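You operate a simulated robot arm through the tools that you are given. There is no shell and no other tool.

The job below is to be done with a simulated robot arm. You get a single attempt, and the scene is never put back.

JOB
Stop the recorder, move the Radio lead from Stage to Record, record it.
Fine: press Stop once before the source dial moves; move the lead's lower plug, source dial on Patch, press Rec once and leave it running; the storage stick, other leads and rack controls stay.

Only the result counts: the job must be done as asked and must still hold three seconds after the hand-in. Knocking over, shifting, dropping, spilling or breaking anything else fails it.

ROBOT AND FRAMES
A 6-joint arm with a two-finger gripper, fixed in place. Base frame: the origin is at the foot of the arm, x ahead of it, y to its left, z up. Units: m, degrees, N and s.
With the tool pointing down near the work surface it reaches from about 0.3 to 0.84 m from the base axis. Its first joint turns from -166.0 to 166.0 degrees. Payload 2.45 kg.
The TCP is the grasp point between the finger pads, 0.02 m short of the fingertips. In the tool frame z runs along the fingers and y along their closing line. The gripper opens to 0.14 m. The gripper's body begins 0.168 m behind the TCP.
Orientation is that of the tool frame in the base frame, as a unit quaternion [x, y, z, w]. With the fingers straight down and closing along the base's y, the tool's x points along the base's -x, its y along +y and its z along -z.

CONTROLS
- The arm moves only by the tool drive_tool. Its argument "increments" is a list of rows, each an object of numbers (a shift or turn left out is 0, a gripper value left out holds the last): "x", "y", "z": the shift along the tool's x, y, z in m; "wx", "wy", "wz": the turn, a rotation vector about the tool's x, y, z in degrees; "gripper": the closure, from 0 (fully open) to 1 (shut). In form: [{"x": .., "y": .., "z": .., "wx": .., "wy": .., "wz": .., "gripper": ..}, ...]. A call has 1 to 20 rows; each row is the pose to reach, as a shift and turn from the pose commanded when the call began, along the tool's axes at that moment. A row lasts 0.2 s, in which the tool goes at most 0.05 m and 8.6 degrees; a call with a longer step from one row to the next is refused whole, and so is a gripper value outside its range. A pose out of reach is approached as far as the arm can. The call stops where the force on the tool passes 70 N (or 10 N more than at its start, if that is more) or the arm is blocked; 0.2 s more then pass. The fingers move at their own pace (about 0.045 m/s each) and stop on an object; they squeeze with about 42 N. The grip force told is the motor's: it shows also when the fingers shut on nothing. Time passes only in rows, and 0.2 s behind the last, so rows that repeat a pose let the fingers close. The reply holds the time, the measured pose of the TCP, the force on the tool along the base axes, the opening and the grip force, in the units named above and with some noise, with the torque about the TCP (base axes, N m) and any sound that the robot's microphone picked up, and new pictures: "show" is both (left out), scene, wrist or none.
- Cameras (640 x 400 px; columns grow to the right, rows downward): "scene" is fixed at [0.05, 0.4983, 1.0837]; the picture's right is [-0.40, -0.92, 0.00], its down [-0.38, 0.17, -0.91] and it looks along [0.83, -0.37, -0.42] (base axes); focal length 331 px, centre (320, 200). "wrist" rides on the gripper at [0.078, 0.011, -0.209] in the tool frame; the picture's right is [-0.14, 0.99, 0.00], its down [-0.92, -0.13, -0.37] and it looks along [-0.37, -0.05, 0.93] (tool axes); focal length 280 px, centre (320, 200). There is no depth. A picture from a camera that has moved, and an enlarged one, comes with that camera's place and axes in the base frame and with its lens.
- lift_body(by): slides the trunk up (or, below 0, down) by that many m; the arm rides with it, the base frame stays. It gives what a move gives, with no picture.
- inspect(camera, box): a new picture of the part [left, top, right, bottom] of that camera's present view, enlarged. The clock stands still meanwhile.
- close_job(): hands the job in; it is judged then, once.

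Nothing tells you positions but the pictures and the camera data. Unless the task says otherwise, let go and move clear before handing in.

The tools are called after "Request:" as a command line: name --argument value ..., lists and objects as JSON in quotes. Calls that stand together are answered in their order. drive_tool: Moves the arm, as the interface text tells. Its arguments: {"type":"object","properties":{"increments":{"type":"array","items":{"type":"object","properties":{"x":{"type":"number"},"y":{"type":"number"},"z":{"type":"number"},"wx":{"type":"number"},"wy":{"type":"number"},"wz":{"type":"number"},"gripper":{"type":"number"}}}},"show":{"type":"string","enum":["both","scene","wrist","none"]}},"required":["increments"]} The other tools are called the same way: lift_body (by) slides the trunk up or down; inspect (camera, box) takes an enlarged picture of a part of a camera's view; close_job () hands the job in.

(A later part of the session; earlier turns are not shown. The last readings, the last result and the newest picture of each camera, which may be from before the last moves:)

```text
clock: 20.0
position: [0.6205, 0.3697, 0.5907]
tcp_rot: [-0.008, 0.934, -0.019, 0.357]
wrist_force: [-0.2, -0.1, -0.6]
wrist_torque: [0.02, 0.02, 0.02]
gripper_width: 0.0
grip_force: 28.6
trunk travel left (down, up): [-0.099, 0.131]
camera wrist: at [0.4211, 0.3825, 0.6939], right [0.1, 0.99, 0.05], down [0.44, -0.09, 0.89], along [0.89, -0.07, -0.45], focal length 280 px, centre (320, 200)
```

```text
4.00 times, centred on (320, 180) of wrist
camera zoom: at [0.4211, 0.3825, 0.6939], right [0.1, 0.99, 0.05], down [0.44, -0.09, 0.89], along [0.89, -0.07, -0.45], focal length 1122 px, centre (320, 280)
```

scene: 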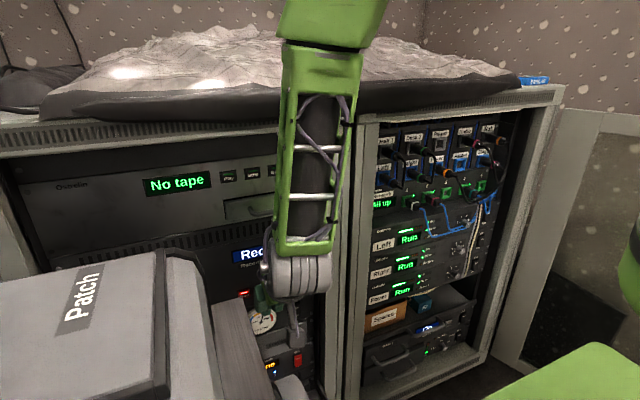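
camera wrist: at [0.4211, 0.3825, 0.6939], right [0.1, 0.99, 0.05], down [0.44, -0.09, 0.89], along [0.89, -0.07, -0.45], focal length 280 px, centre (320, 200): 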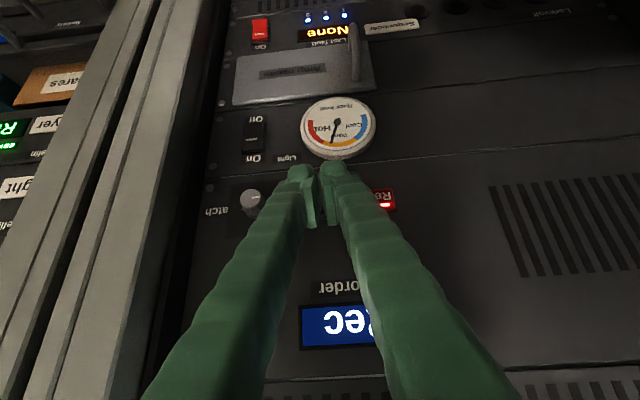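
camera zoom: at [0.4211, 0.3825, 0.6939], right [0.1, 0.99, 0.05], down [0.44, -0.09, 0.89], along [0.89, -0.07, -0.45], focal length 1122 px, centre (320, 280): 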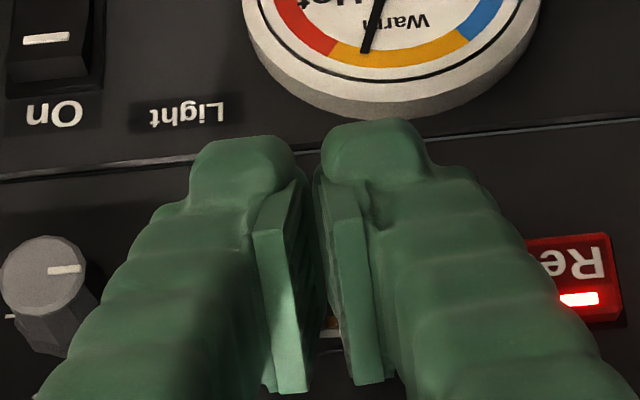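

Tips are about 5 mm short of Stop, which is hidden behind them; Rec's near edge stays clear. I will creep forward in small steps, watching force and sound.

Request:
drive_tool --increments '[{"x": -0.0015, "z": 0.00134}, {"x": -0.003, "z": 0.0027}]' --show "none"

```text
clock: 20.6
position: [0.6231, 0.3699, 0.5904]
tcp_rot: [-0.008, 0.934, -0.018, 0.357]
wrist_force: [-0.2, -0.2, 0.0]
wrist_torque: [0.04, 0.0, 0.01]
gripper_width: 0.0
grip_force: 29.4
trunk travel left (down, up): [-0.099, 0.131]
```

No contact yet at x = 0.623; Stop's face should be within a few millimetres. I will creep a little more.

Request:
drive_tool --increments '[{"x": -0.0011, "z": 0.001}, {"x": -0.0022, "z": 0.002}]' --show "none"

```text
clock: 21.2
position: [0.6269, 0.369, 0.5901]
tcp_rot: [-0.008, 0.934, -0.018, 0.356]
wrist_force: [-0.6, 0.6, -0.7]
wrist_torque: [-0.01, 0.02, 0.06]
gripper_width: 0.0
grip_force: 29.0
trunk travel left (down, up): [-0.099, 0.131]
heard: click
```

A click was heard. I will back straight off and check the recorder's display.

Request:
drive_tool --increments '[{"x": 0.0149, "z": -0.0134}, {"x": 0.0335, "z": -0.03}, {"x": 0.0335, "z": -0.03}]'

Request:
inspect --camera "wrist" --box '[200, 80, 440, 230]'

Request:
inspect --camera "scene" --box '[220, 230, 320, 292]'

Request:
inspect --camera "wrist" --box '[260, 250, 420, 350]'

```text
clock: 22.0
position: [0.5822, 0.3687, 0.5917]
tcp_rot: [-0.008, 0.934, -0.018, 0.357]
wrist_force: [-0.1, -0.6, 0.4]
wrist_torque: [0.0, 0.05, 0.0]
gripper_width: 0.0
grip_force: 29.5
trunk travel left (down, up): [-0.099, 0.131]
camera wrist: at [0.383, 0.382, 0.6946], right [0.1, 0.99, 0.05], down [0.44, -0.09, 0.89], along [0.89, -0.07, -0.45], focal length 280 px, centre (320, 200)
```

scene: 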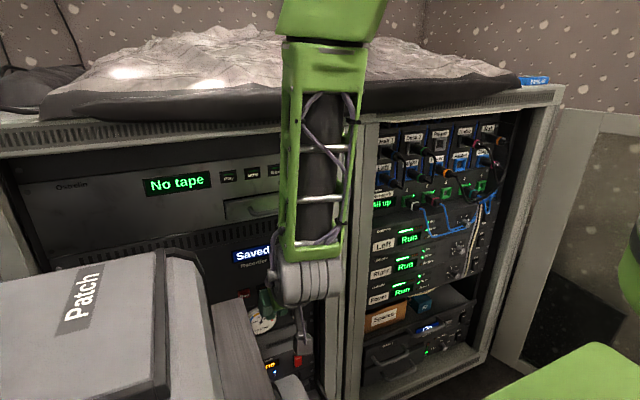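
wrist: 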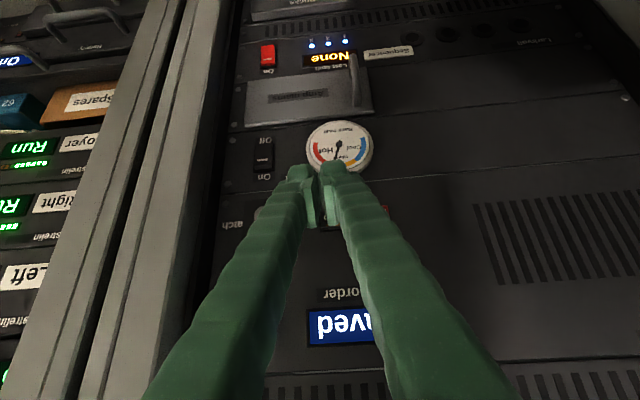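

```text
2.67 times, centred on (320, 155) of wrist
camera zoom: at [0.383, 0.382, 0.6946], right [0.1, 0.99, 0.05], down [0.44, -0.09, 0.89], along [0.89, -0.07, -0.45], focal length 748 px, centre (320, 320)
```

zoom: 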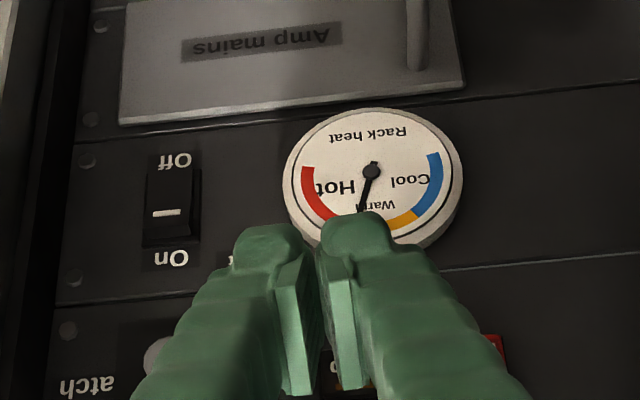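

```text
6.40 times, centred on (270, 261) of scene
camera zoom: at [0.05, 0.4983, 1.0837], right [-0.4, -0.92, 0.0], down [-0.38, 0.17, -0.91], along [0.83, -0.37, -0.42], focal length 2118 px, centre (640, -190)
```

zoom: 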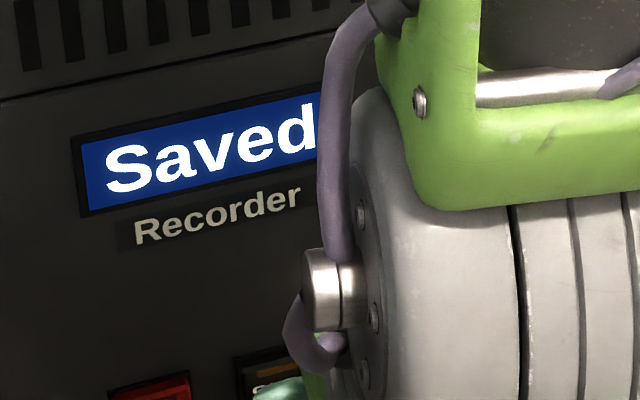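

```text
4.00 times, centred on (340, 300) of wrist
camera zoom: at [0.383, 0.382, 0.6946], right [0.1, 0.99, 0.05], down [0.44, -0.09, 0.89], along [0.89, -0.07, -0.45], focal length 1122 px, centre (240, -200)
```

zoom: 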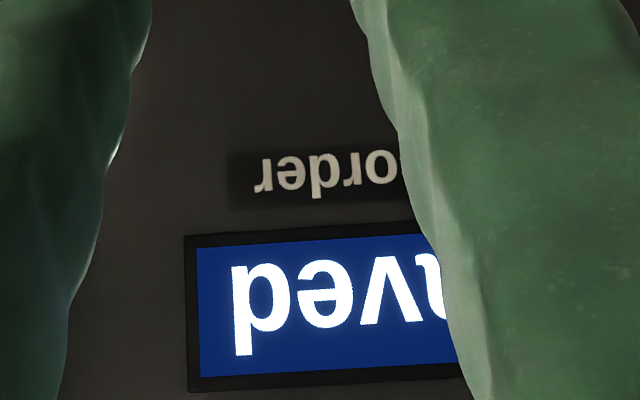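

The display now reads "Saved", so Stop worked with a single press. For the dial I want the tool level with the knob's axis, which needs the shoulder high and the wrist low, so I raise the trunk fully and then bring the arm down.

Request:
lift_body --by 0.13

```text
clock: 23.6
position: [0.5713, 0.3706, 0.7103]
tcp_rot: [-0.007, 0.931, -0.02, 0.365]
wrist_force: [-0.2, 0.5, 0.0]
wrist_torque: [-0.01, 0.0, -0.04]
gripper_width: 0.0001
grip_force: 29.4
trunk travel left (down, up): [-0.229, 0.001]
```

The arm rode up to z = 0.71 as expected. Now I lower it back to z ≈ 0.60, slightly forward.

Request:
drive_tool --increments '[{"x": 0.016, "y": 0.001, "z": 0.0245}, {"x": 0.032, "y": 0.002, "z": 0.049}, {"x": 0.0475, "y": 0.003, "z": 0.0735}, {"x": 0.0634, "y": 0.0049, "z": 0.098}, {"x": 0.0634, "y": 0.0049, "z": 0.098}]'

```text
clock: 24.8
position: [0.5941, 0.3716, 0.5963]
tcp_rot: [-0.01, 0.931, -0.018, 0.366]
wrist_force: [1.3, 0.2, 0.4]
wrist_torque: [0.0, 0.01, -0.01]
gripper_width: 0.0
grip_force: 29.3
trunk travel left (down, up): [-0.229, 0.001]
camera wrist: at [0.3921, 0.3848, 0.6955], right [0.1, 0.99, 0.05], down [0.42, -0.09, 0.9], along [0.9, -0.07, -0.43], focal length 280 px, centre (320, 200)
```

scene: 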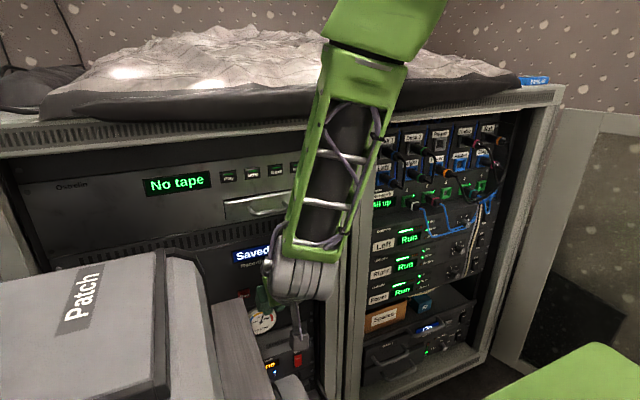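
wrist: 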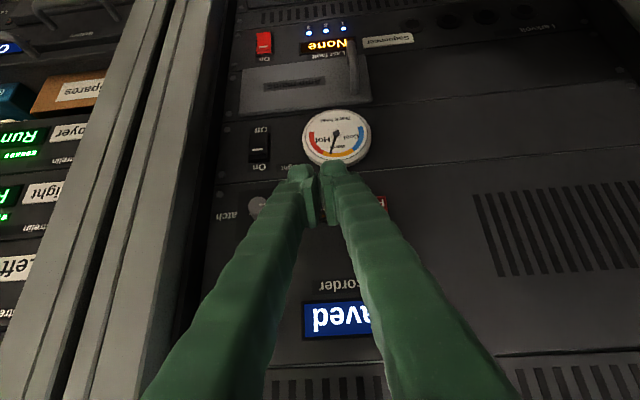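

Reached cleanly. Now I pitch the tool up in steps toward level while staying in place, checking the reach as I go.

Request:
drive_tool --increments '[{"wy": -7}, {"wy": -14}, {"wy": -21}, {"wy": -21}]'

```text
clock: 25.8
position: [0.5823, 0.3605, 0.654]
tcp_rot: [-0.012, 0.849, -0.017, 0.528]
wrist_force: [-0.2, 0.1, 0.3]
wrist_torque: [0.02, -0.02, 0.0]
gripper_width: 0.0002
grip_force: 29.9
out of reach, approached as far as the arm can: row 1, 2, 3, 4
trunk travel left (down, up): [-0.229, 0.001]
camera wrist: at [0.3592, 0.3696, 0.6763], right [0.06, 0.99, 0.08], down [0.08, -0.09, 0.99], along [1.0, -0.05, -0.08], focal length 280 px, centre (320, 200)
```

scene: 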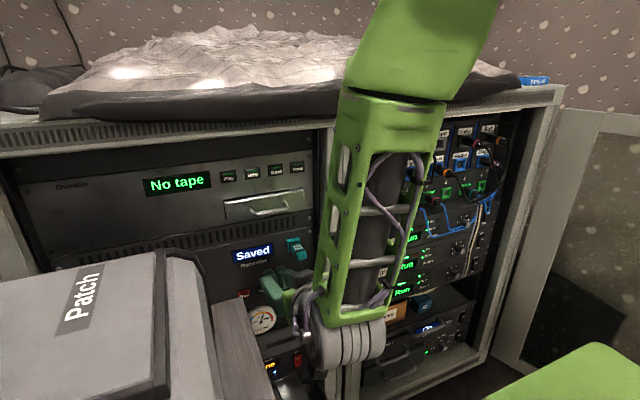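
wrist: 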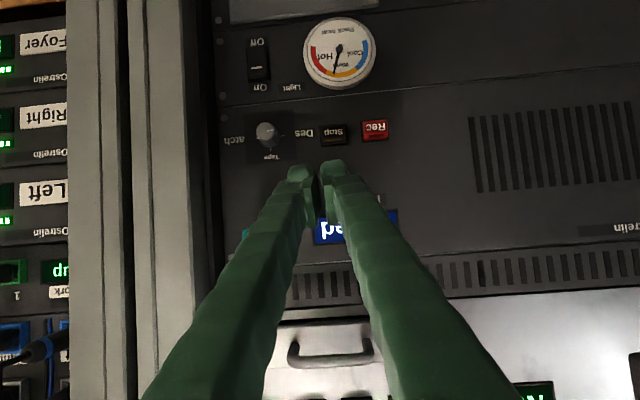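

The tool came up to 26° pitch but the arm rose: in this posture it wants more height relative to the trunk, so the trunk should be low rather than high for level work. I will raise the arm and lower the trunk in alternation, staying clear in front of the drawer handle.

Request:
drive_tool --increments '[{"x": -0.0165, "y": -0.001, "z": -0.0163}, {"x": -0.033, "y": -0.002, "z": -0.0326}, {"x": -0.0494, "y": -0.0027, "z": -0.0489}]' --show "none"

Request:
lift_body --by -0.11

```text
clock: 26.6
position: [0.5725, 0.3784, 0.7095]
tcp_rot: [-0.012, 0.848, -0.025, 0.529]
wrist_force: [-0.4, -0.1, -1.2]
wrist_torque: [0.0, 0.0, 0.01]
gripper_width: 0.0001
grip_force: 29.7
out of reach, approached as far as the arm can: row 1, 2, 3
trunk travel left (down, up): [-0.229, 0.001]
```

```text
clock: 27.6
position: [0.5913, 0.3842, 0.6442]
tcp_rot: [-0.006, 0.848, -0.019, 0.529]
wrist_force: [13.3, -5.9, 17.9]
wrist_torque: [0.49, 4.72, 1.29]
gripper_width: 0.0
grip_force: 29.5
trunk travel left (down, up): [-0.142, 0.088]
stopped: the force on the tool passed its limit at 92 N (the readings are from after the stop); the commanded pose is now the measured one
```

Something was touched at about 0.2 m behind the fingertips while lowering. Let me look at what lies under the gripper.

Request:
inspect --camera "scene" --box '[200, 275, 400, 400]'

Request:
inspect --camera "wrist" --box '[0, 0, 640, 400]'

```text
3.20 times, centred on (300, 338) of scene
camera zoom: at [0.05, 0.4983, 1.0837], right [-0.4, -0.92, 0.0], down [-0.38, 0.17, -0.91], along [0.83, -0.37, -0.42], focal length 1059 px, centre (384, -240)
```

zoom: 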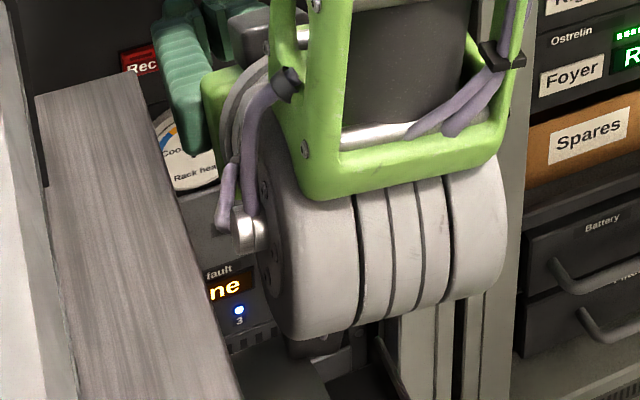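

```text
1.00 times, centred on (320, 200) of wrist (not enlarged: the box is as wide or as high as the picture)
camera zoom: at [0.3675, 0.3977, 0.6665], right [0.07, 0.99, 0.08], down [0.07, -0.09, 0.99], along [0.99, -0.06, -0.08], focal length 280 px, centre (320, 200)
```

zoom: 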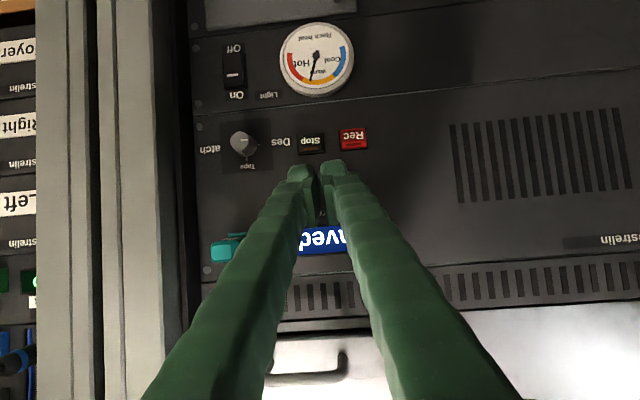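

The camera housing seems to have come down on something beneath it. I will raise the trunk back up a little and look underneath.

Request:
lift_body --by 0.04

Request:
inspect --camera "scene" --box '[200, 300, 360, 400]'

```text
clock: 28.4
position: [0.5899, 0.3826, 0.6829]
tcp_rot: [-0.007, 0.85, -0.02, 0.527]
wrist_force: [0.2, 0.7, -0.6]
wrist_torque: [-0.04, -0.01, -0.02]
gripper_width: 0.0001
grip_force: 29.3
trunk travel left (down, up): [-0.182, 0.048]
```

```text
4.00 times, centred on (280, 350) of scene
camera zoom: at [0.05, 0.4983, 1.0837], right [-0.4, -0.92, 0.0], down [-0.38, 0.17, -0.91], along [0.83, -0.37, -0.42], focal length 1324 px, centre (480, -400)
```

zoom: 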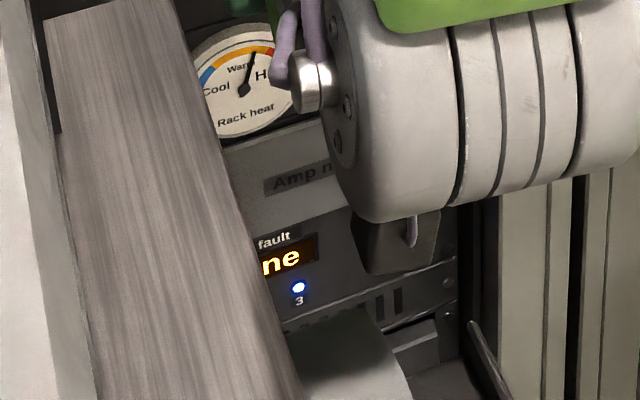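

The round-topped pale object under the gripper (near (0.38, 0.40), top about 0.65) is still in place; I will keep the camera housing away from it by working at smaller y. Since level is not reachable at the dial, I will use a 50° pitch and turn the knob in several gripped strokes; now I pitch back and move toward the dial.

Request:
drive_tool --increments '[{"x": 0.0, "y": -0.005, "z": 0.0, "wx": -0.5, "wy": 5.9, "wz": 0.4}, {"x": 0.01, "y": -0.01, "z": 0.002, "wx": -1.0, "wy": 11.8, "wz": 0.8}, {"x": 0.03, "y": -0.015, "z": 0.007, "wx": -1.4, "wy": 17.6, "wz": 1.2}, {"x": 0.05, "y": -0.018, "z": 0.012, "wx": -1.9, "wy": 23.5, "wz": 1.55}, {"x": 0.0638, "y": -0.0201, "z": 0.0152, "wx": -1.9, "wy": 23.5, "wz": 1.55}, {"x": 0.0638, "y": -0.0201, "z": 0.0152, "wx": -1.9, "wy": 23.5, "wz": 1.55}]'

```text
clock: 29.9
position: [0.5757, 0.3623, 0.6186]
tcp_rot: [-0.001, 0.94, -0.004, 0.342]
wrist_force: [0.7, 0.4, 0.2]
wrist_torque: [-0.01, 0.0, -0.03]
gripper_width: 0.0
grip_force: 29.1
out of reach, approached as far as the arm can: row 1, 2, 3, 5
trunk travel left (down, up): [-0.182, 0.048]
camera wrist: at [0.3795, 0.3736, 0.7291], right [0.11, 0.99, 0.08], down [0.47, -0.12, 0.87], along [0.88, -0.06, -0.48], focal length 280 px, centre (320, 200)
```

scene: 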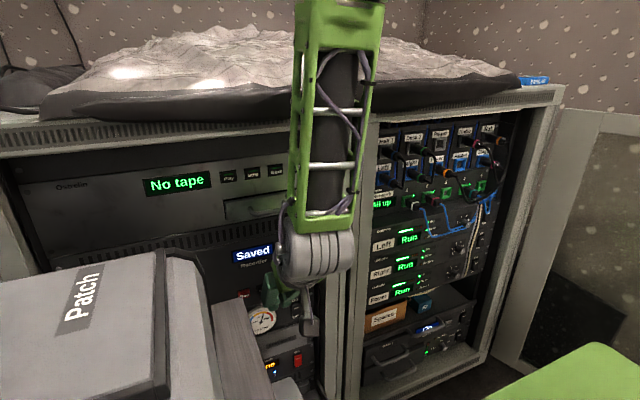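
wrist: 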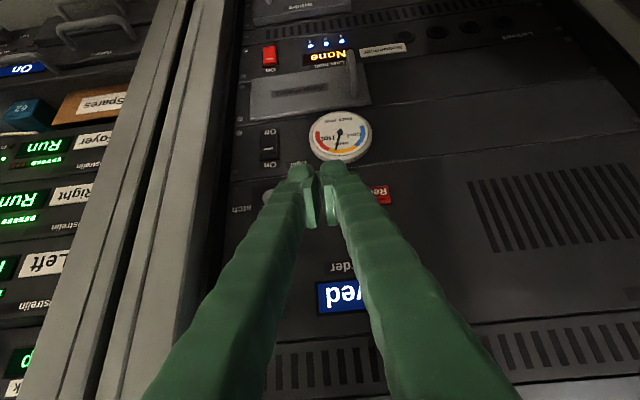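

Now exactly at 50° pitch, level yaw, at (0.576, 0.362, 0.619), and the pale object is still standing. I move in front of the dial (y = 0.304), opening the fingers part way to see the knob between them.

Request:
drive_tool --increments '[{"x": 0.004, "y": -0.02, "z": 0.009, "gripper": 0.62}, {"x": 0.008, "y": -0.04, "z": 0.018, "gripper": 0.62}, {"x": 0.0113, "y": -0.058, "z": 0.0279, "gripper": 0.62}, {"x": 0.0113, "y": -0.058, "z": 0.0279, "gripper": 0.62}]'

Request:
inspect --camera "wrist" --box '[240, 130, 400, 230]'

Request:
inspect --camera "scene" --box '[230, 250, 330, 312]'

```text
clock: 30.9
position: [0.5985, 0.3192, 0.5813]
tcp_rot: [-0.001, 0.94, -0.008, 0.341]
wrist_force: [0.3, -0.1, 0.0]
wrist_torque: [0.0, 0.01, 0.0]
gripper_width: 0.0532
grip_force: 0.0
out of reach, approached as far as the arm can: row 1, 2, 3, 4
trunk travel left (down, up): [-0.182, 0.048]
camera wrist: at [0.4022, 0.3308, 0.6921], right [0.11, 0.99, 0.07], down [0.47, -0.12, 0.88], along [0.88, -0.06, -0.48], focal length 280 px, centre (320, 200)
```

scene: 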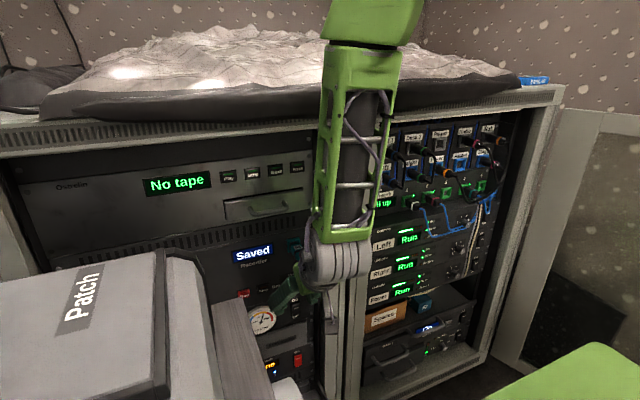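
wrist: 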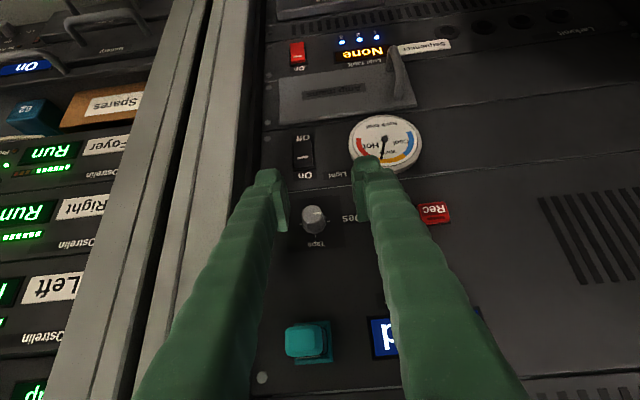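

```text
4.00 times, centred on (320, 180) of wrist
camera zoom: at [0.4022, 0.3308, 0.6921], right [0.11, 0.99, 0.07], down [0.47, -0.12, 0.88], along [0.88, -0.06, -0.48], focal length 1122 px, centre (320, 280)
```

zoom: 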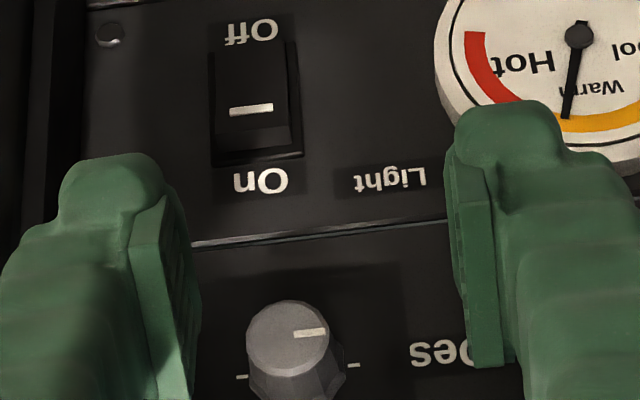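

```text
6.40 times, centred on (280, 281) of scene
camera zoom: at [0.05, 0.4983, 1.0837], right [-0.4, -0.92, 0.0], down [-0.38, 0.17, -0.91], along [0.83, -0.37, -0.42], focal length 2118 px, centre (576, -318)
```

zoom: 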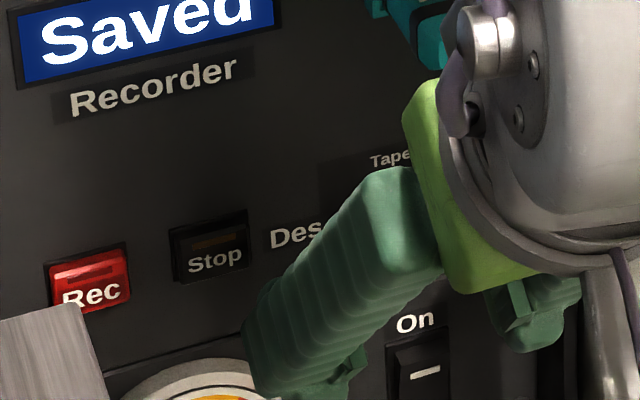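

The knob stands clearly between the fingers: face at about (0.637, 0.305, 0.578), panel at x ≈ 0.659, pointer toward Desk. I will centre on it and move forward so the pads straddle the knob without touching the panel.

Request:
drive_tool --increments '[{"x": -0.006, "y": -0.0145, "z": 0.0053, "gripper": 0.68}, {"x": -0.012, "y": -0.0145, "z": 0.0107, "gripper": 0.68}, {"x": -0.018, "y": -0.0144, "z": 0.016, "gripper": 0.68}, {"x": -0.0225, "y": -0.0144, "z": 0.0202, "gripper": 0.68}]'

Request:
inspect --camera "wrist" --box '[240, 130, 400, 230]'

```text
clock: 31.9
position: [0.6289, 0.3045, 0.5811]
tcp_rot: [-0.001, 0.939, -0.001, 0.343]
wrist_force: [1.2, -0.3, -0.4]
wrist_torque: [0.0, 0.0, 0.0]
gripper_width: 0.0449
grip_force: 0.1
out of reach, approached as far as the arm can: row 1, 2
trunk travel left (down, up): [-0.182, 0.048]
camera wrist: at [0.4322, 0.3142, 0.6906], right [0.1, 0.99, 0.09], down [0.47, -0.13, 0.87], along [0.88, -0.05, -0.48], focal length 280 px, centre (320, 200)
```

scene: 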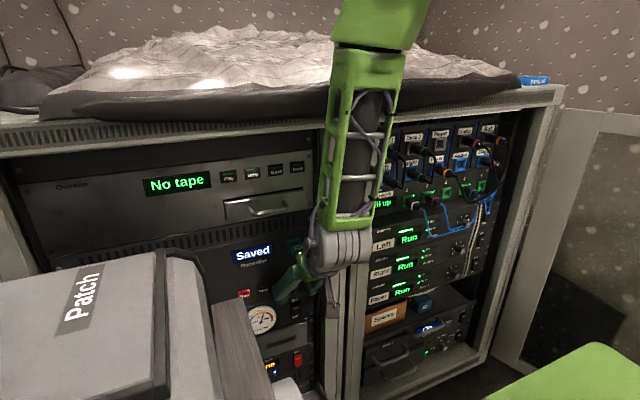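
wrist: 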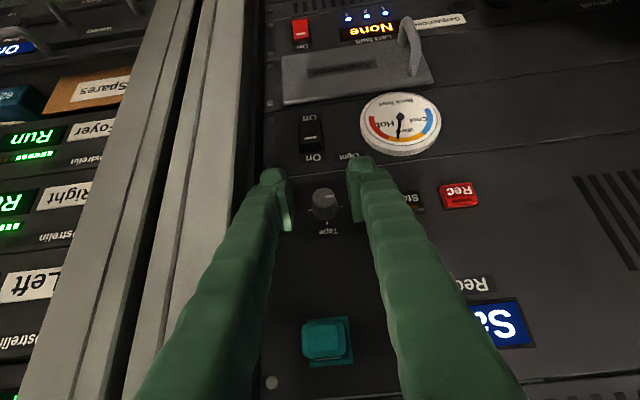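

```text
4.00 times, centred on (320, 180) of wrist
camera zoom: at [0.4322, 0.3142, 0.6906], right [0.1, 0.99, 0.09], down [0.47, -0.13, 0.87], along [0.88, -0.05, -0.48], focal length 1122 px, centre (320, 280)
```

zoom: 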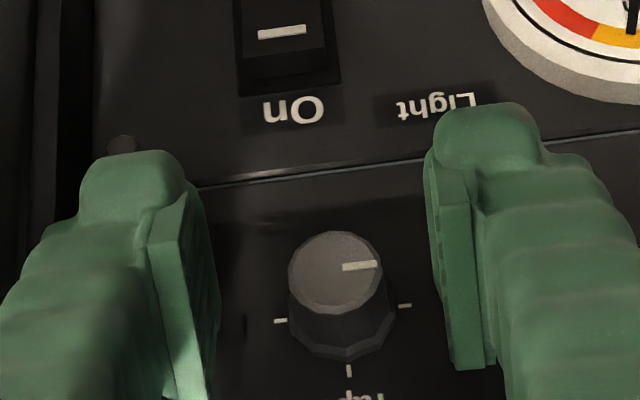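

The pads straddle the knob with about a centimetre on each side. Before gripping, I test with open fingers how far the tool can swing about the knob's axis (toward -y) without drifting.

Request:
drive_tool --increments '[{"y": 0.002, "wx": -5.4, "wz": 4.5}, {"y": 0.0015, "wx": -10.7, "wz": 9.0}, {"y": 0.001, "wx": -16.1, "wz": 13.5}, {"y": 0.001, "wx": -16.1, "wz": 13.5}]'

```text
clock: 32.4
position: [0.6323, 0.337, 0.5363]
tcp_rot: [0.018, 0.945, 0.053, 0.322]
wrist_force: [-101.3, -9.0, 104.0]
wrist_torque: [0.19, -1.88, 0.01]
gripper_width: 0.0451
grip_force: 0.4
out of reach, approached as far as the arm can: row 1, 2
trunk travel left (down, up): [-0.182, 0.048]
stopped in row 2: the force on the tool passed its limit at 485 N (the readings are from after the stop); the commanded pose is now the measured one
camera wrist: at [0.4409, 0.333, 0.6537], right [0.11, 0.97, 0.2], down [0.5, -0.22, 0.84], along [0.86, 0.01, -0.51], focal length 280 px, centre (320, 200)
```

scene: 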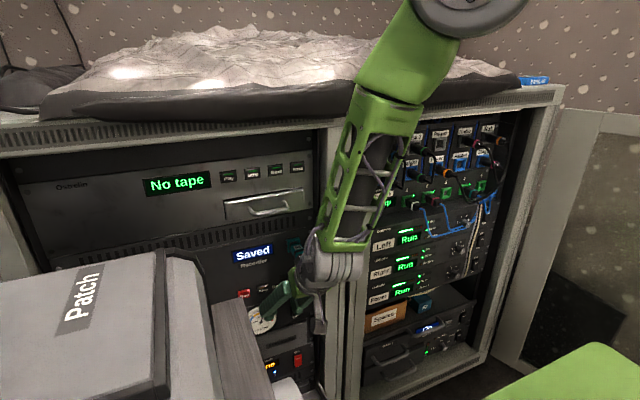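
wrist: 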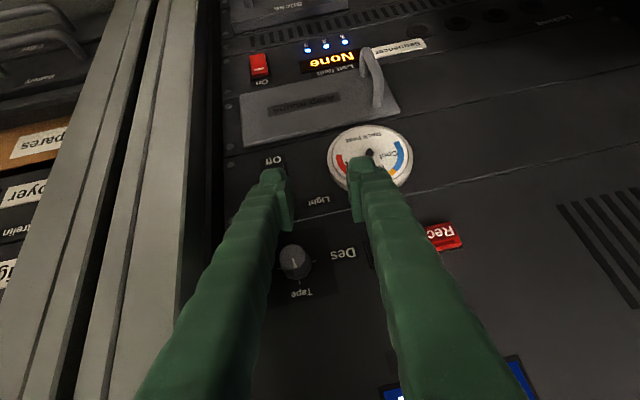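

The arm's solver slipped far off and the fingers hit the gauge area; I must retreat carefully. First a close look at the Light switch and gauge near the fingertips.

Request:
inspect --camera "wrist" --box '[220, 110, 460, 260]'

Request:
inspect --camera "scene" --box '[220, 270, 340, 345]'

```text
2.67 times, centred on (340, 185) of wrist
camera zoom: at [0.4409, 0.333, 0.6537], right [0.11, 0.97, 0.2], down [0.5, -0.22, 0.84], along [0.86, 0.01, -0.51], focal length 748 px, centre (267, 240)
```

zoom: 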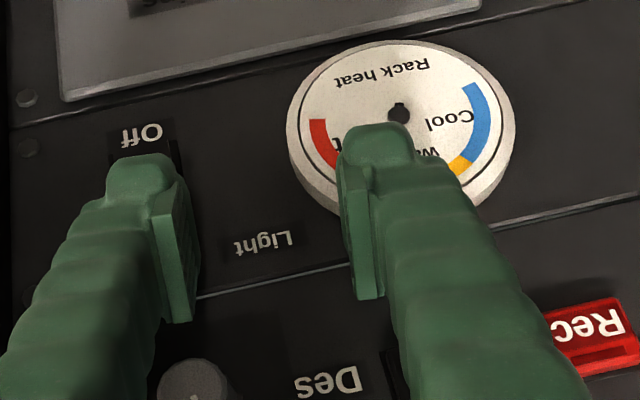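

```text
5.33 times, centred on (280, 308) of scene
camera zoom: at [0.05, 0.4983, 1.0837], right [-0.4, -0.92, 0.0], down [-0.38, 0.17, -0.91], along [0.83, -0.37, -0.42], focal length 1765 px, centre (533, -373)
```

zoom: 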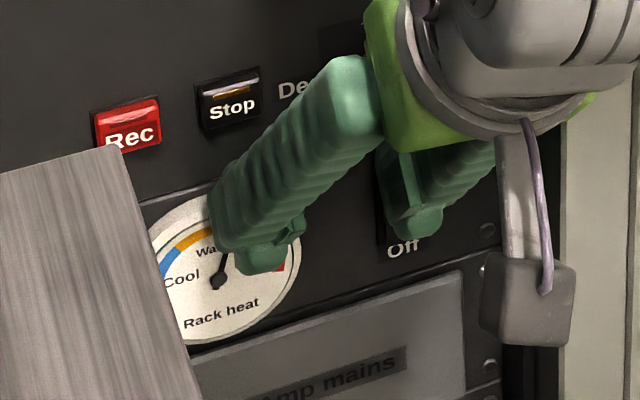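

The right finger rests on the Light switch and the left one on the gauge, with no click heard. I will draw straight back off the panel in small steps.

Request:
drive_tool --increments '[{"x": 0.0059, "y": 0.0003, "z": -0.0087}, {"x": 0.0117, "y": 0.0007, "z": -0.0175}, {"x": 0.0176, "y": 0.0011, "z": -0.0262}, {"x": 0.0176, "y": 0.0011, "z": -0.0262}]'

Request:
inspect --camera "wrist" --box '[220, 90, 460, 240]'

Request:
inspect --camera "scene" --box '[220, 270, 340, 345]'

```text
clock: 32.7
position: [0.6332, 0.337, 0.5361]
tcp_rot: [0.018, 0.944, 0.054, 0.324]
wrist_force: [-88.8, -32.7, 119.3]
wrist_torque: [3.74, -2.17, 0.9]
gripper_width: 0.0448
grip_force: 0.3
out of reach, approached as far as the arm can: row 1
trunk travel left (down, up): [-0.182, 0.048]
stopped in row 1: the force on the tool passed its limit at 163 N (the readings are from after the stop); the commanded pose is now the measured one
camera wrist: at [0.4409, 0.333, 0.6535], right [0.11, 0.97, 0.2], down [0.5, -0.22, 0.83], along [0.86, 0.01, -0.51], focal length 280 px, centre (320, 200)
```

scene: 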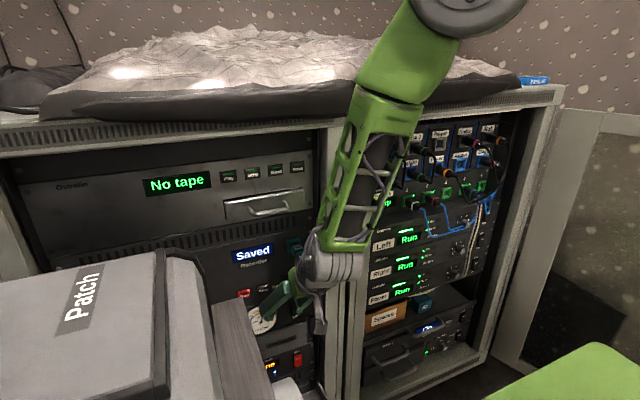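
wrist: 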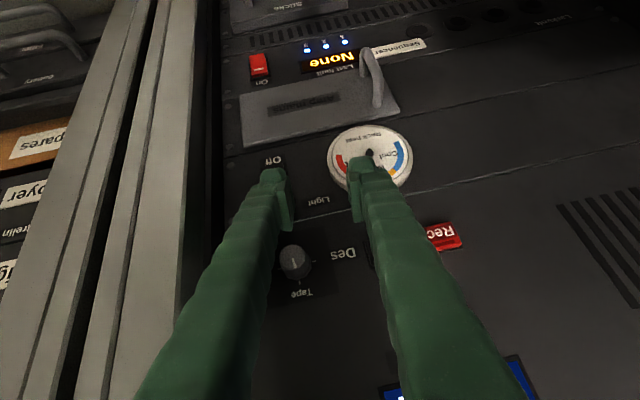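

```text
2.67 times, centred on (340, 165) of wrist
camera zoom: at [0.4409, 0.333, 0.6535], right [0.11, 0.97, 0.2], down [0.5, -0.22, 0.83], along [0.86, 0.01, -0.51], focal length 748 px, centre (267, 293)
```

zoom: 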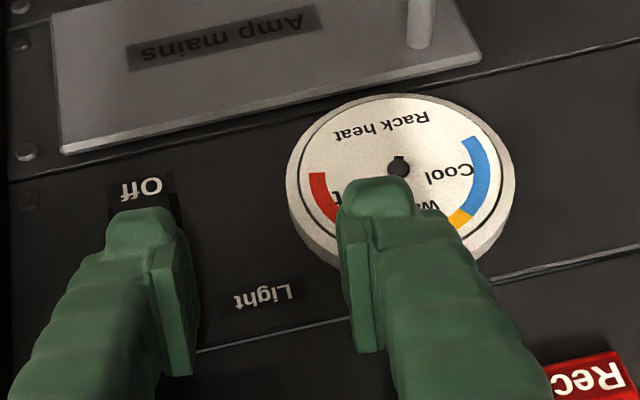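

```text
5.33 times, centred on (280, 308) of scene
camera zoom: at [0.05, 0.4983, 1.0837], right [-0.4, -0.92, 0.0], down [-0.38, 0.17, -0.91], along [0.83, -0.37, -0.42], focal length 1765 px, centre (533, -373)
```

zoom: 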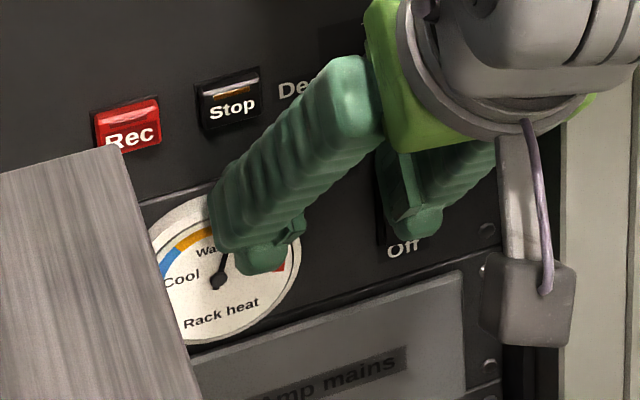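

The retreat was refused as out of reach: the arm is at its fold limit here and the wrist is nearly in line with the forearm. I will leave by a direction that opens the elbow - back, up and toward +y while tilting the gripper's back toward +y.

Request:
drive_tool --increments '[{"x": 0.0035, "y": 0.0126, "z": -0.0085, "wx": 2.0, "wz": -1.5}, {"x": 0.0086, "y": 0.0247, "z": -0.0134, "wx": 3.95, "wz": -3.05}, {"x": 0.015, "y": 0.0371, "z": -0.0215, "wx": 5.9, "wz": -4.6}, {"x": 0.0213, "y": 0.0495, "z": -0.0297, "wx": 7.9, "wz": -6.1}]'

```text
clock: 33.7
position: [0.6026, 0.3869, 0.5441]
tcp_rot: [-0.012, 0.947, -0.03, 0.318]
wrist_force: [0.4, -0.7, 0.2]
wrist_torque: [0.01, -0.03, -0.01]
gripper_width: 0.0448
grip_force: 0.1
trunk travel left (down, up): [-0.182, 0.048]
camera wrist: at [0.4123, 0.4037, 0.6628], right [0.1, 0.99, 0.02], down [0.51, -0.07, 0.86], along [0.85, -0.08, -0.52], focal length 280 px, centre (320, 200)
```

scene: 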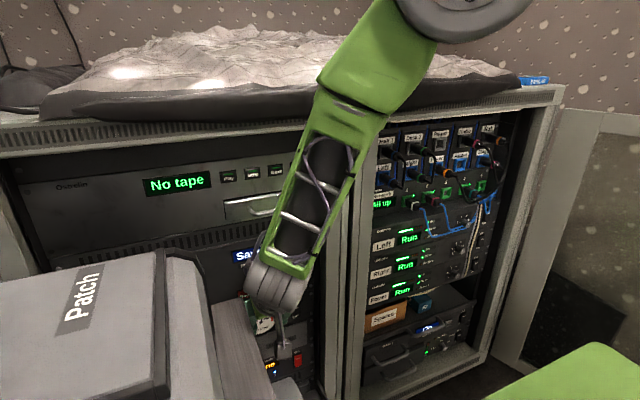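
wrist: 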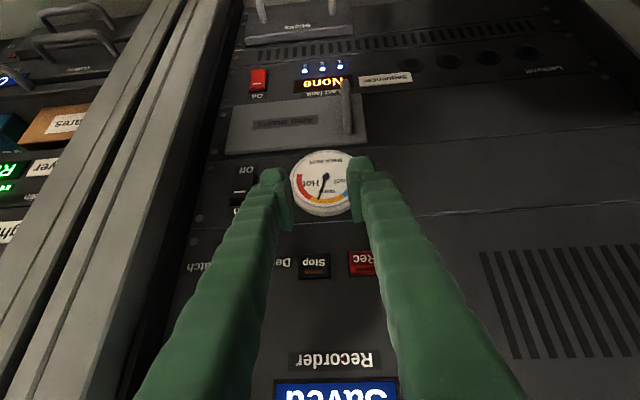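

Free again with no force, exactly where commanded. Let me check the Light switch, gauge, buttons and dial for any change.

Request:
inspect --camera "wrist" --box '[180, 130, 420, 280]'

Request:
inspect --camera "scene" --box '[230, 265, 330, 328]'

```text
2.67 times, centred on (300, 205) of wrist
camera zoom: at [0.4123, 0.4037, 0.6628], right [0.1, 0.99, 0.02], down [0.51, -0.07, 0.86], along [0.85, -0.08, -0.52], focal length 748 px, centre (373, 187)
```

zoom: 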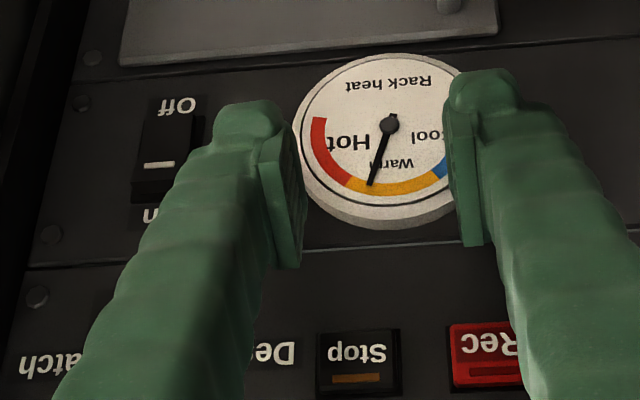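

```text
6.35 times, centred on (280, 296) of scene
camera zoom: at [0.05, 0.4983, 1.0837], right [-0.4, -0.92, 0.0], down [-0.38, 0.17, -0.91], along [0.83, -0.37, -0.42], focal length 2101 px, centre (574, -413)
```

zoom: 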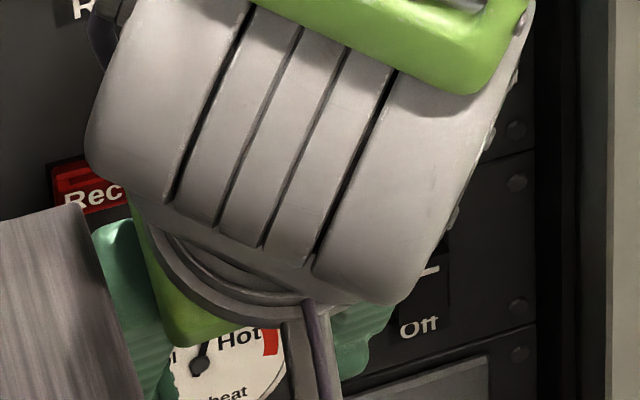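

The Light switch mark, gauge and buttons look unchanged and no click was heard. I now know to keep the wrist well out from the base, so I will work on the dial from the upper left with the trunk low; first raise the arm here, then lower the trunk.

Request:
drive_tool --increments '[{"x": -0.0163, "y": -0.002, "z": -0.0236}, {"x": -0.0326, "y": -0.004, "z": -0.0472}, {"x": -0.0489, "y": -0.006, "z": -0.0707}, {"x": -0.0652, "y": -0.0074, "z": -0.0943}]' --show "none"

Request:
lift_body --by -0.09

```text
clock: 34.7
position: [0.5971, 0.3856, 0.6578]
tcp_rot: [-0.012, 0.947, -0.031, 0.318]
wrist_force: [-0.5, -0.4, 0.2]
wrist_torque: [0.03, -0.03, 0.03]
gripper_width: 0.0449
grip_force: 0.1
trunk travel left (down, up): [-0.182, 0.048]
```

```text
clock: 35.9
position: [0.5971, 0.3862, 0.569]
tcp_rot: [-0.011, 0.947, -0.03, 0.318]
wrist_force: [-0.1, 0.1, 0.5]
wrist_torque: [0.0, 0.01, 0.0]
gripper_width: 0.0452
grip_force: 0.1
trunk travel left (down, up): [-0.092, 0.138]
```

Both moves were exact this time. I repeat: arm up, trunk down.

Request:
drive_tool --increments '[{"x": -0.0181, "y": -0.002, "z": -0.0242}, {"x": -0.0361, "y": -0.004, "z": -0.0484}, {"x": -0.0541, "y": -0.0058, "z": -0.0714}]' --show "none"

Request:
lift_body --by -0.075

```text
clock: 36.7
position: [0.596, 0.3879, 0.6609]
tcp_rot: [-0.012, 0.947, -0.03, 0.319]
wrist_force: [0.9, 1.0, -0.8]
wrist_torque: [0.0, -0.02, -0.01]
gripper_width: 0.0449
grip_force: 0.2
trunk travel left (down, up): [-0.092, 0.138]
```

```text
clock: 37.8
position: [0.5954, 0.3879, 0.5857]
tcp_rot: [-0.011, 0.947, -0.03, 0.32]
wrist_force: [-0.1, 0.7, 0.2]
wrist_torque: [0.02, 0.03, -0.02]
gripper_width: 0.0447
grip_force: 0.1
trunk travel left (down, up): [-0.017, 0.213]
```

The trunk is now low with the tool at (0.595, 0.388, 0.586). I now move across to the dial while tilting to 60° with the gripper's back leaning toward +y.

Request:
drive_tool --increments '[{"x": -0.002, "y": -0.0197, "z": -0.0015, "wx": 3.4, "wy": 1.8, "wz": -2.25}, {"x": -0.0039, "y": -0.0394, "z": -0.003, "wx": 6.8, "wy": 3.65, "wz": -4.5}, {"x": -0.0058, "y": -0.059, "z": -0.0044, "wx": 10.2, "wy": 5.5, "wz": -6.75}, {"x": -0.0077, "y": -0.0787, "z": -0.0059, "wx": 13.66, "wy": 7.3, "wz": -9.0}, {"x": -0.0077, "y": -0.0787, "z": -0.0059, "wx": 13.66, "wy": 7.3, "wz": -9.0}]'

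Request:
inspect --camera "wrist" --box '[240, 130, 400, 230]'

```text
clock: 39.0
position: [0.5995, 0.3096, 0.5994]
tcp_rot: [-0.046, 0.952, -0.167, 0.253]
wrist_force: [-0.4, 0.0, -1.1]
wrist_torque: [0.04, 0.01, 0.02]
gripper_width: 0.0447
grip_force: 0.1
trunk travel left (down, up): [-0.017, 0.213]
camera wrist: at [0.4257, 0.3668, 0.73], right [0.12, 0.95, -0.28], down [0.62, 0.15, 0.77], along [0.78, -0.26, -0.57], focal length 280 px, centre (320, 200)
```

scene: 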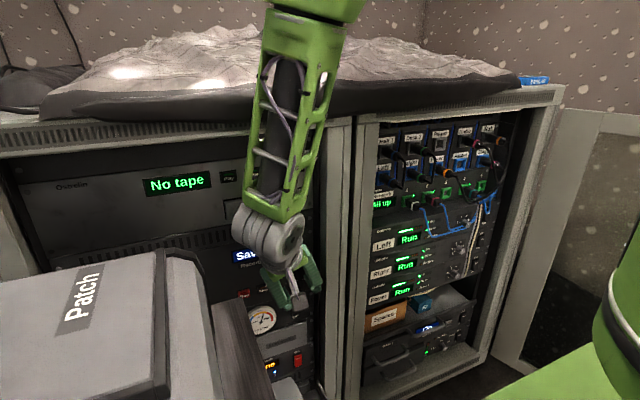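
wrist: 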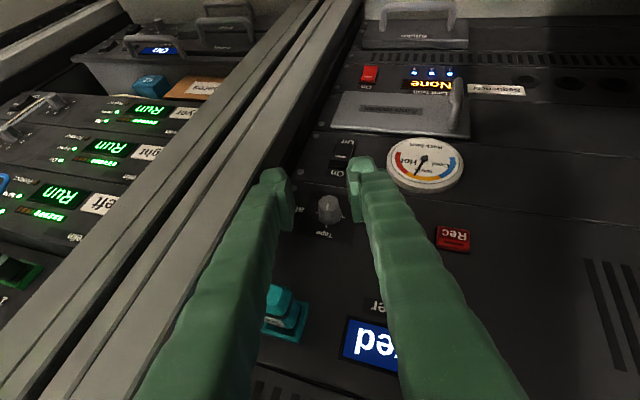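

```text
4.00 times, centred on (320, 180) of wrist
camera zoom: at [0.4257, 0.3668, 0.73], right [0.12, 0.95, -0.28], down [0.62, 0.15, 0.77], along [0.78, -0.26, -0.57], focal length 1122 px, centre (320, 280)
```

zoom: 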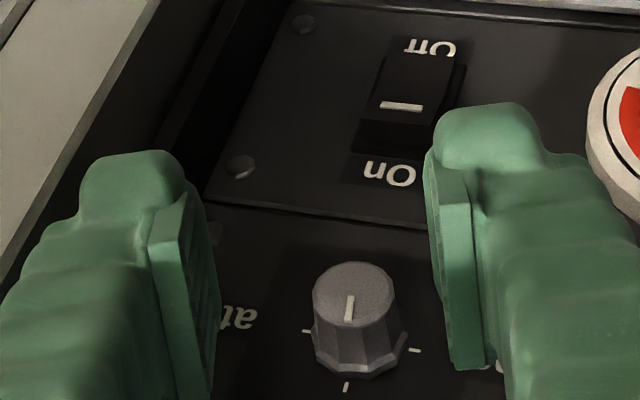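

Reached precisely, and the knob now shows its pointer at Tape: the earlier bump turned it a quarter turn clockwise (after Stop, so that is fine), leaving a quarter turn to Patch. I move forward to straddle the knob with the pads.

Request:
drive_tool --increments '[{"x": -0.006, "y": 0.001, "z": 0.01, "gripper": 0.68}, {"x": -0.012, "y": 0.002, "z": 0.02, "gripper": 0.68}, {"x": -0.0178, "y": 0.0028, "z": 0.0303, "gripper": 0.68}, {"x": -0.0178, "y": 0.0028, "z": 0.0303, "gripper": 0.68}]'

Request:
inspect --camera "wrist" --box '[240, 130, 400, 230]'

```text
clock: 40.0
position: [0.6288, 0.3068, 0.5834]
tcp_rot: [-0.046, 0.951, -0.168, 0.254]
wrist_force: [-8.1, -0.1, -3.5]
wrist_torque: [0.08, -0.8, -0.1]
gripper_width: 0.0443
grip_force: 0.0
trunk travel left (down, up): [-0.017, 0.213]
camera wrist: at [0.4557, 0.3639, 0.7126], right [0.12, 0.95, -0.28], down [0.62, 0.15, 0.77], along [0.78, -0.26, -0.57], focal length 280 px, centre (320, 200)
```

scene: 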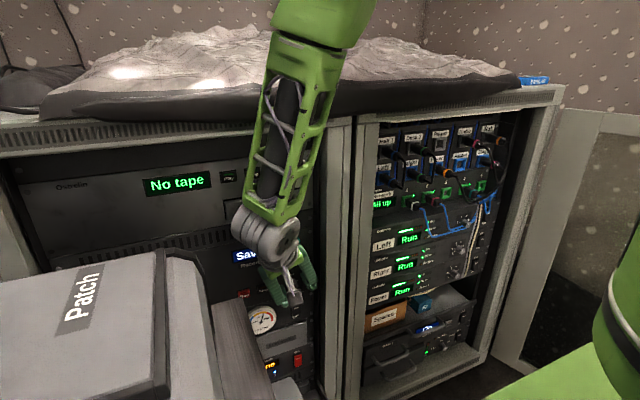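
wrist: 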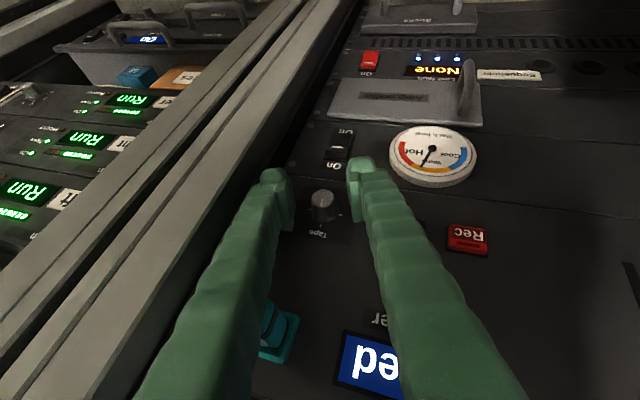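

```text
4.00 times, centred on (320, 180) of wrist
camera zoom: at [0.4557, 0.3639, 0.7126], right [0.12, 0.95, -0.28], down [0.62, 0.15, 0.77], along [0.78, -0.26, -0.57], focal length 1122 px, centre (320, 280)
```

zoom: 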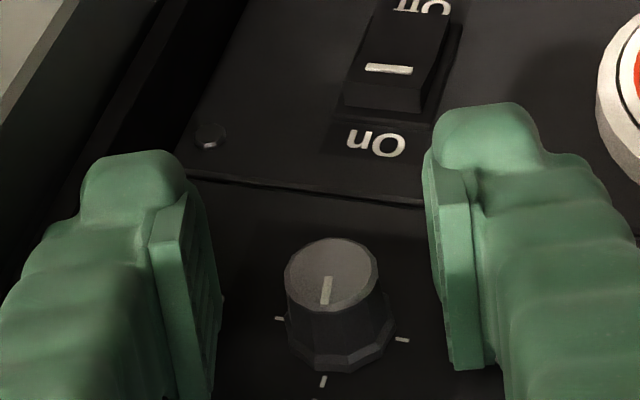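

The tool reads 8 N: the torque points to the right-hand finger brushing the storage stick's end above. I back off at once by 15 mm.

Request:
drive_tool --increments '[{"x": 0.0065, "z": -0.00375}, {"x": 0.013, "z": -0.0075}]'

Request:
inspect --camera "wrist" --box '[230, 250, 350, 325]'

```text
clock: 40.6
position: [0.6149, 0.3063, 0.5814]
tcp_rot: [-0.045, 0.951, -0.168, 0.254]
wrist_force: [0.1, 0.0, -0.1]
wrist_torque: [-0.03, 0.0, -0.02]
gripper_width: 0.0449
grip_force: 0.0
trunk travel left (down, up): [-0.017, 0.213]
camera wrist: at [0.4412, 0.364, 0.7129], right [0.12, 0.95, -0.27], down [0.62, 0.15, 0.77], along [0.78, -0.26, -0.57], focal length 280 px, centre (320, 200)
```

scene: 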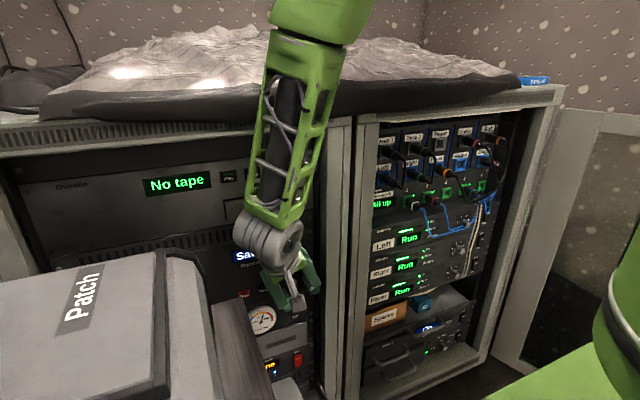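
wrist: 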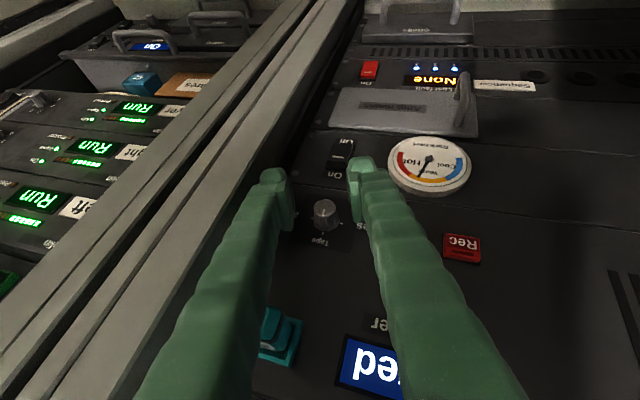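

```text
5.33 times, centred on (290, 288) of wrist
camera zoom: at [0.4412, 0.364, 0.7129], right [0.12, 0.95, -0.27], down [0.62, 0.15, 0.77], along [0.78, -0.26, -0.57], focal length 1495 px, centre (480, -267)
```

zoom: 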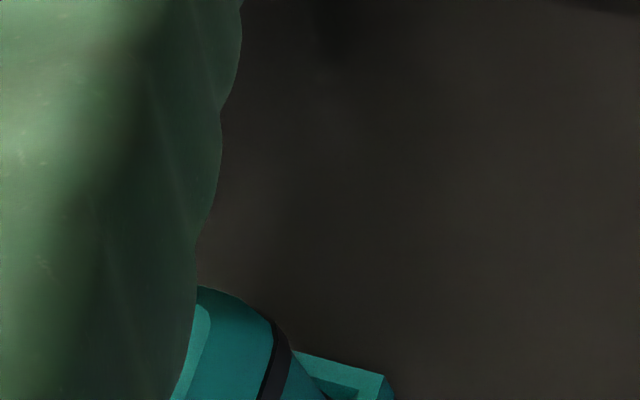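

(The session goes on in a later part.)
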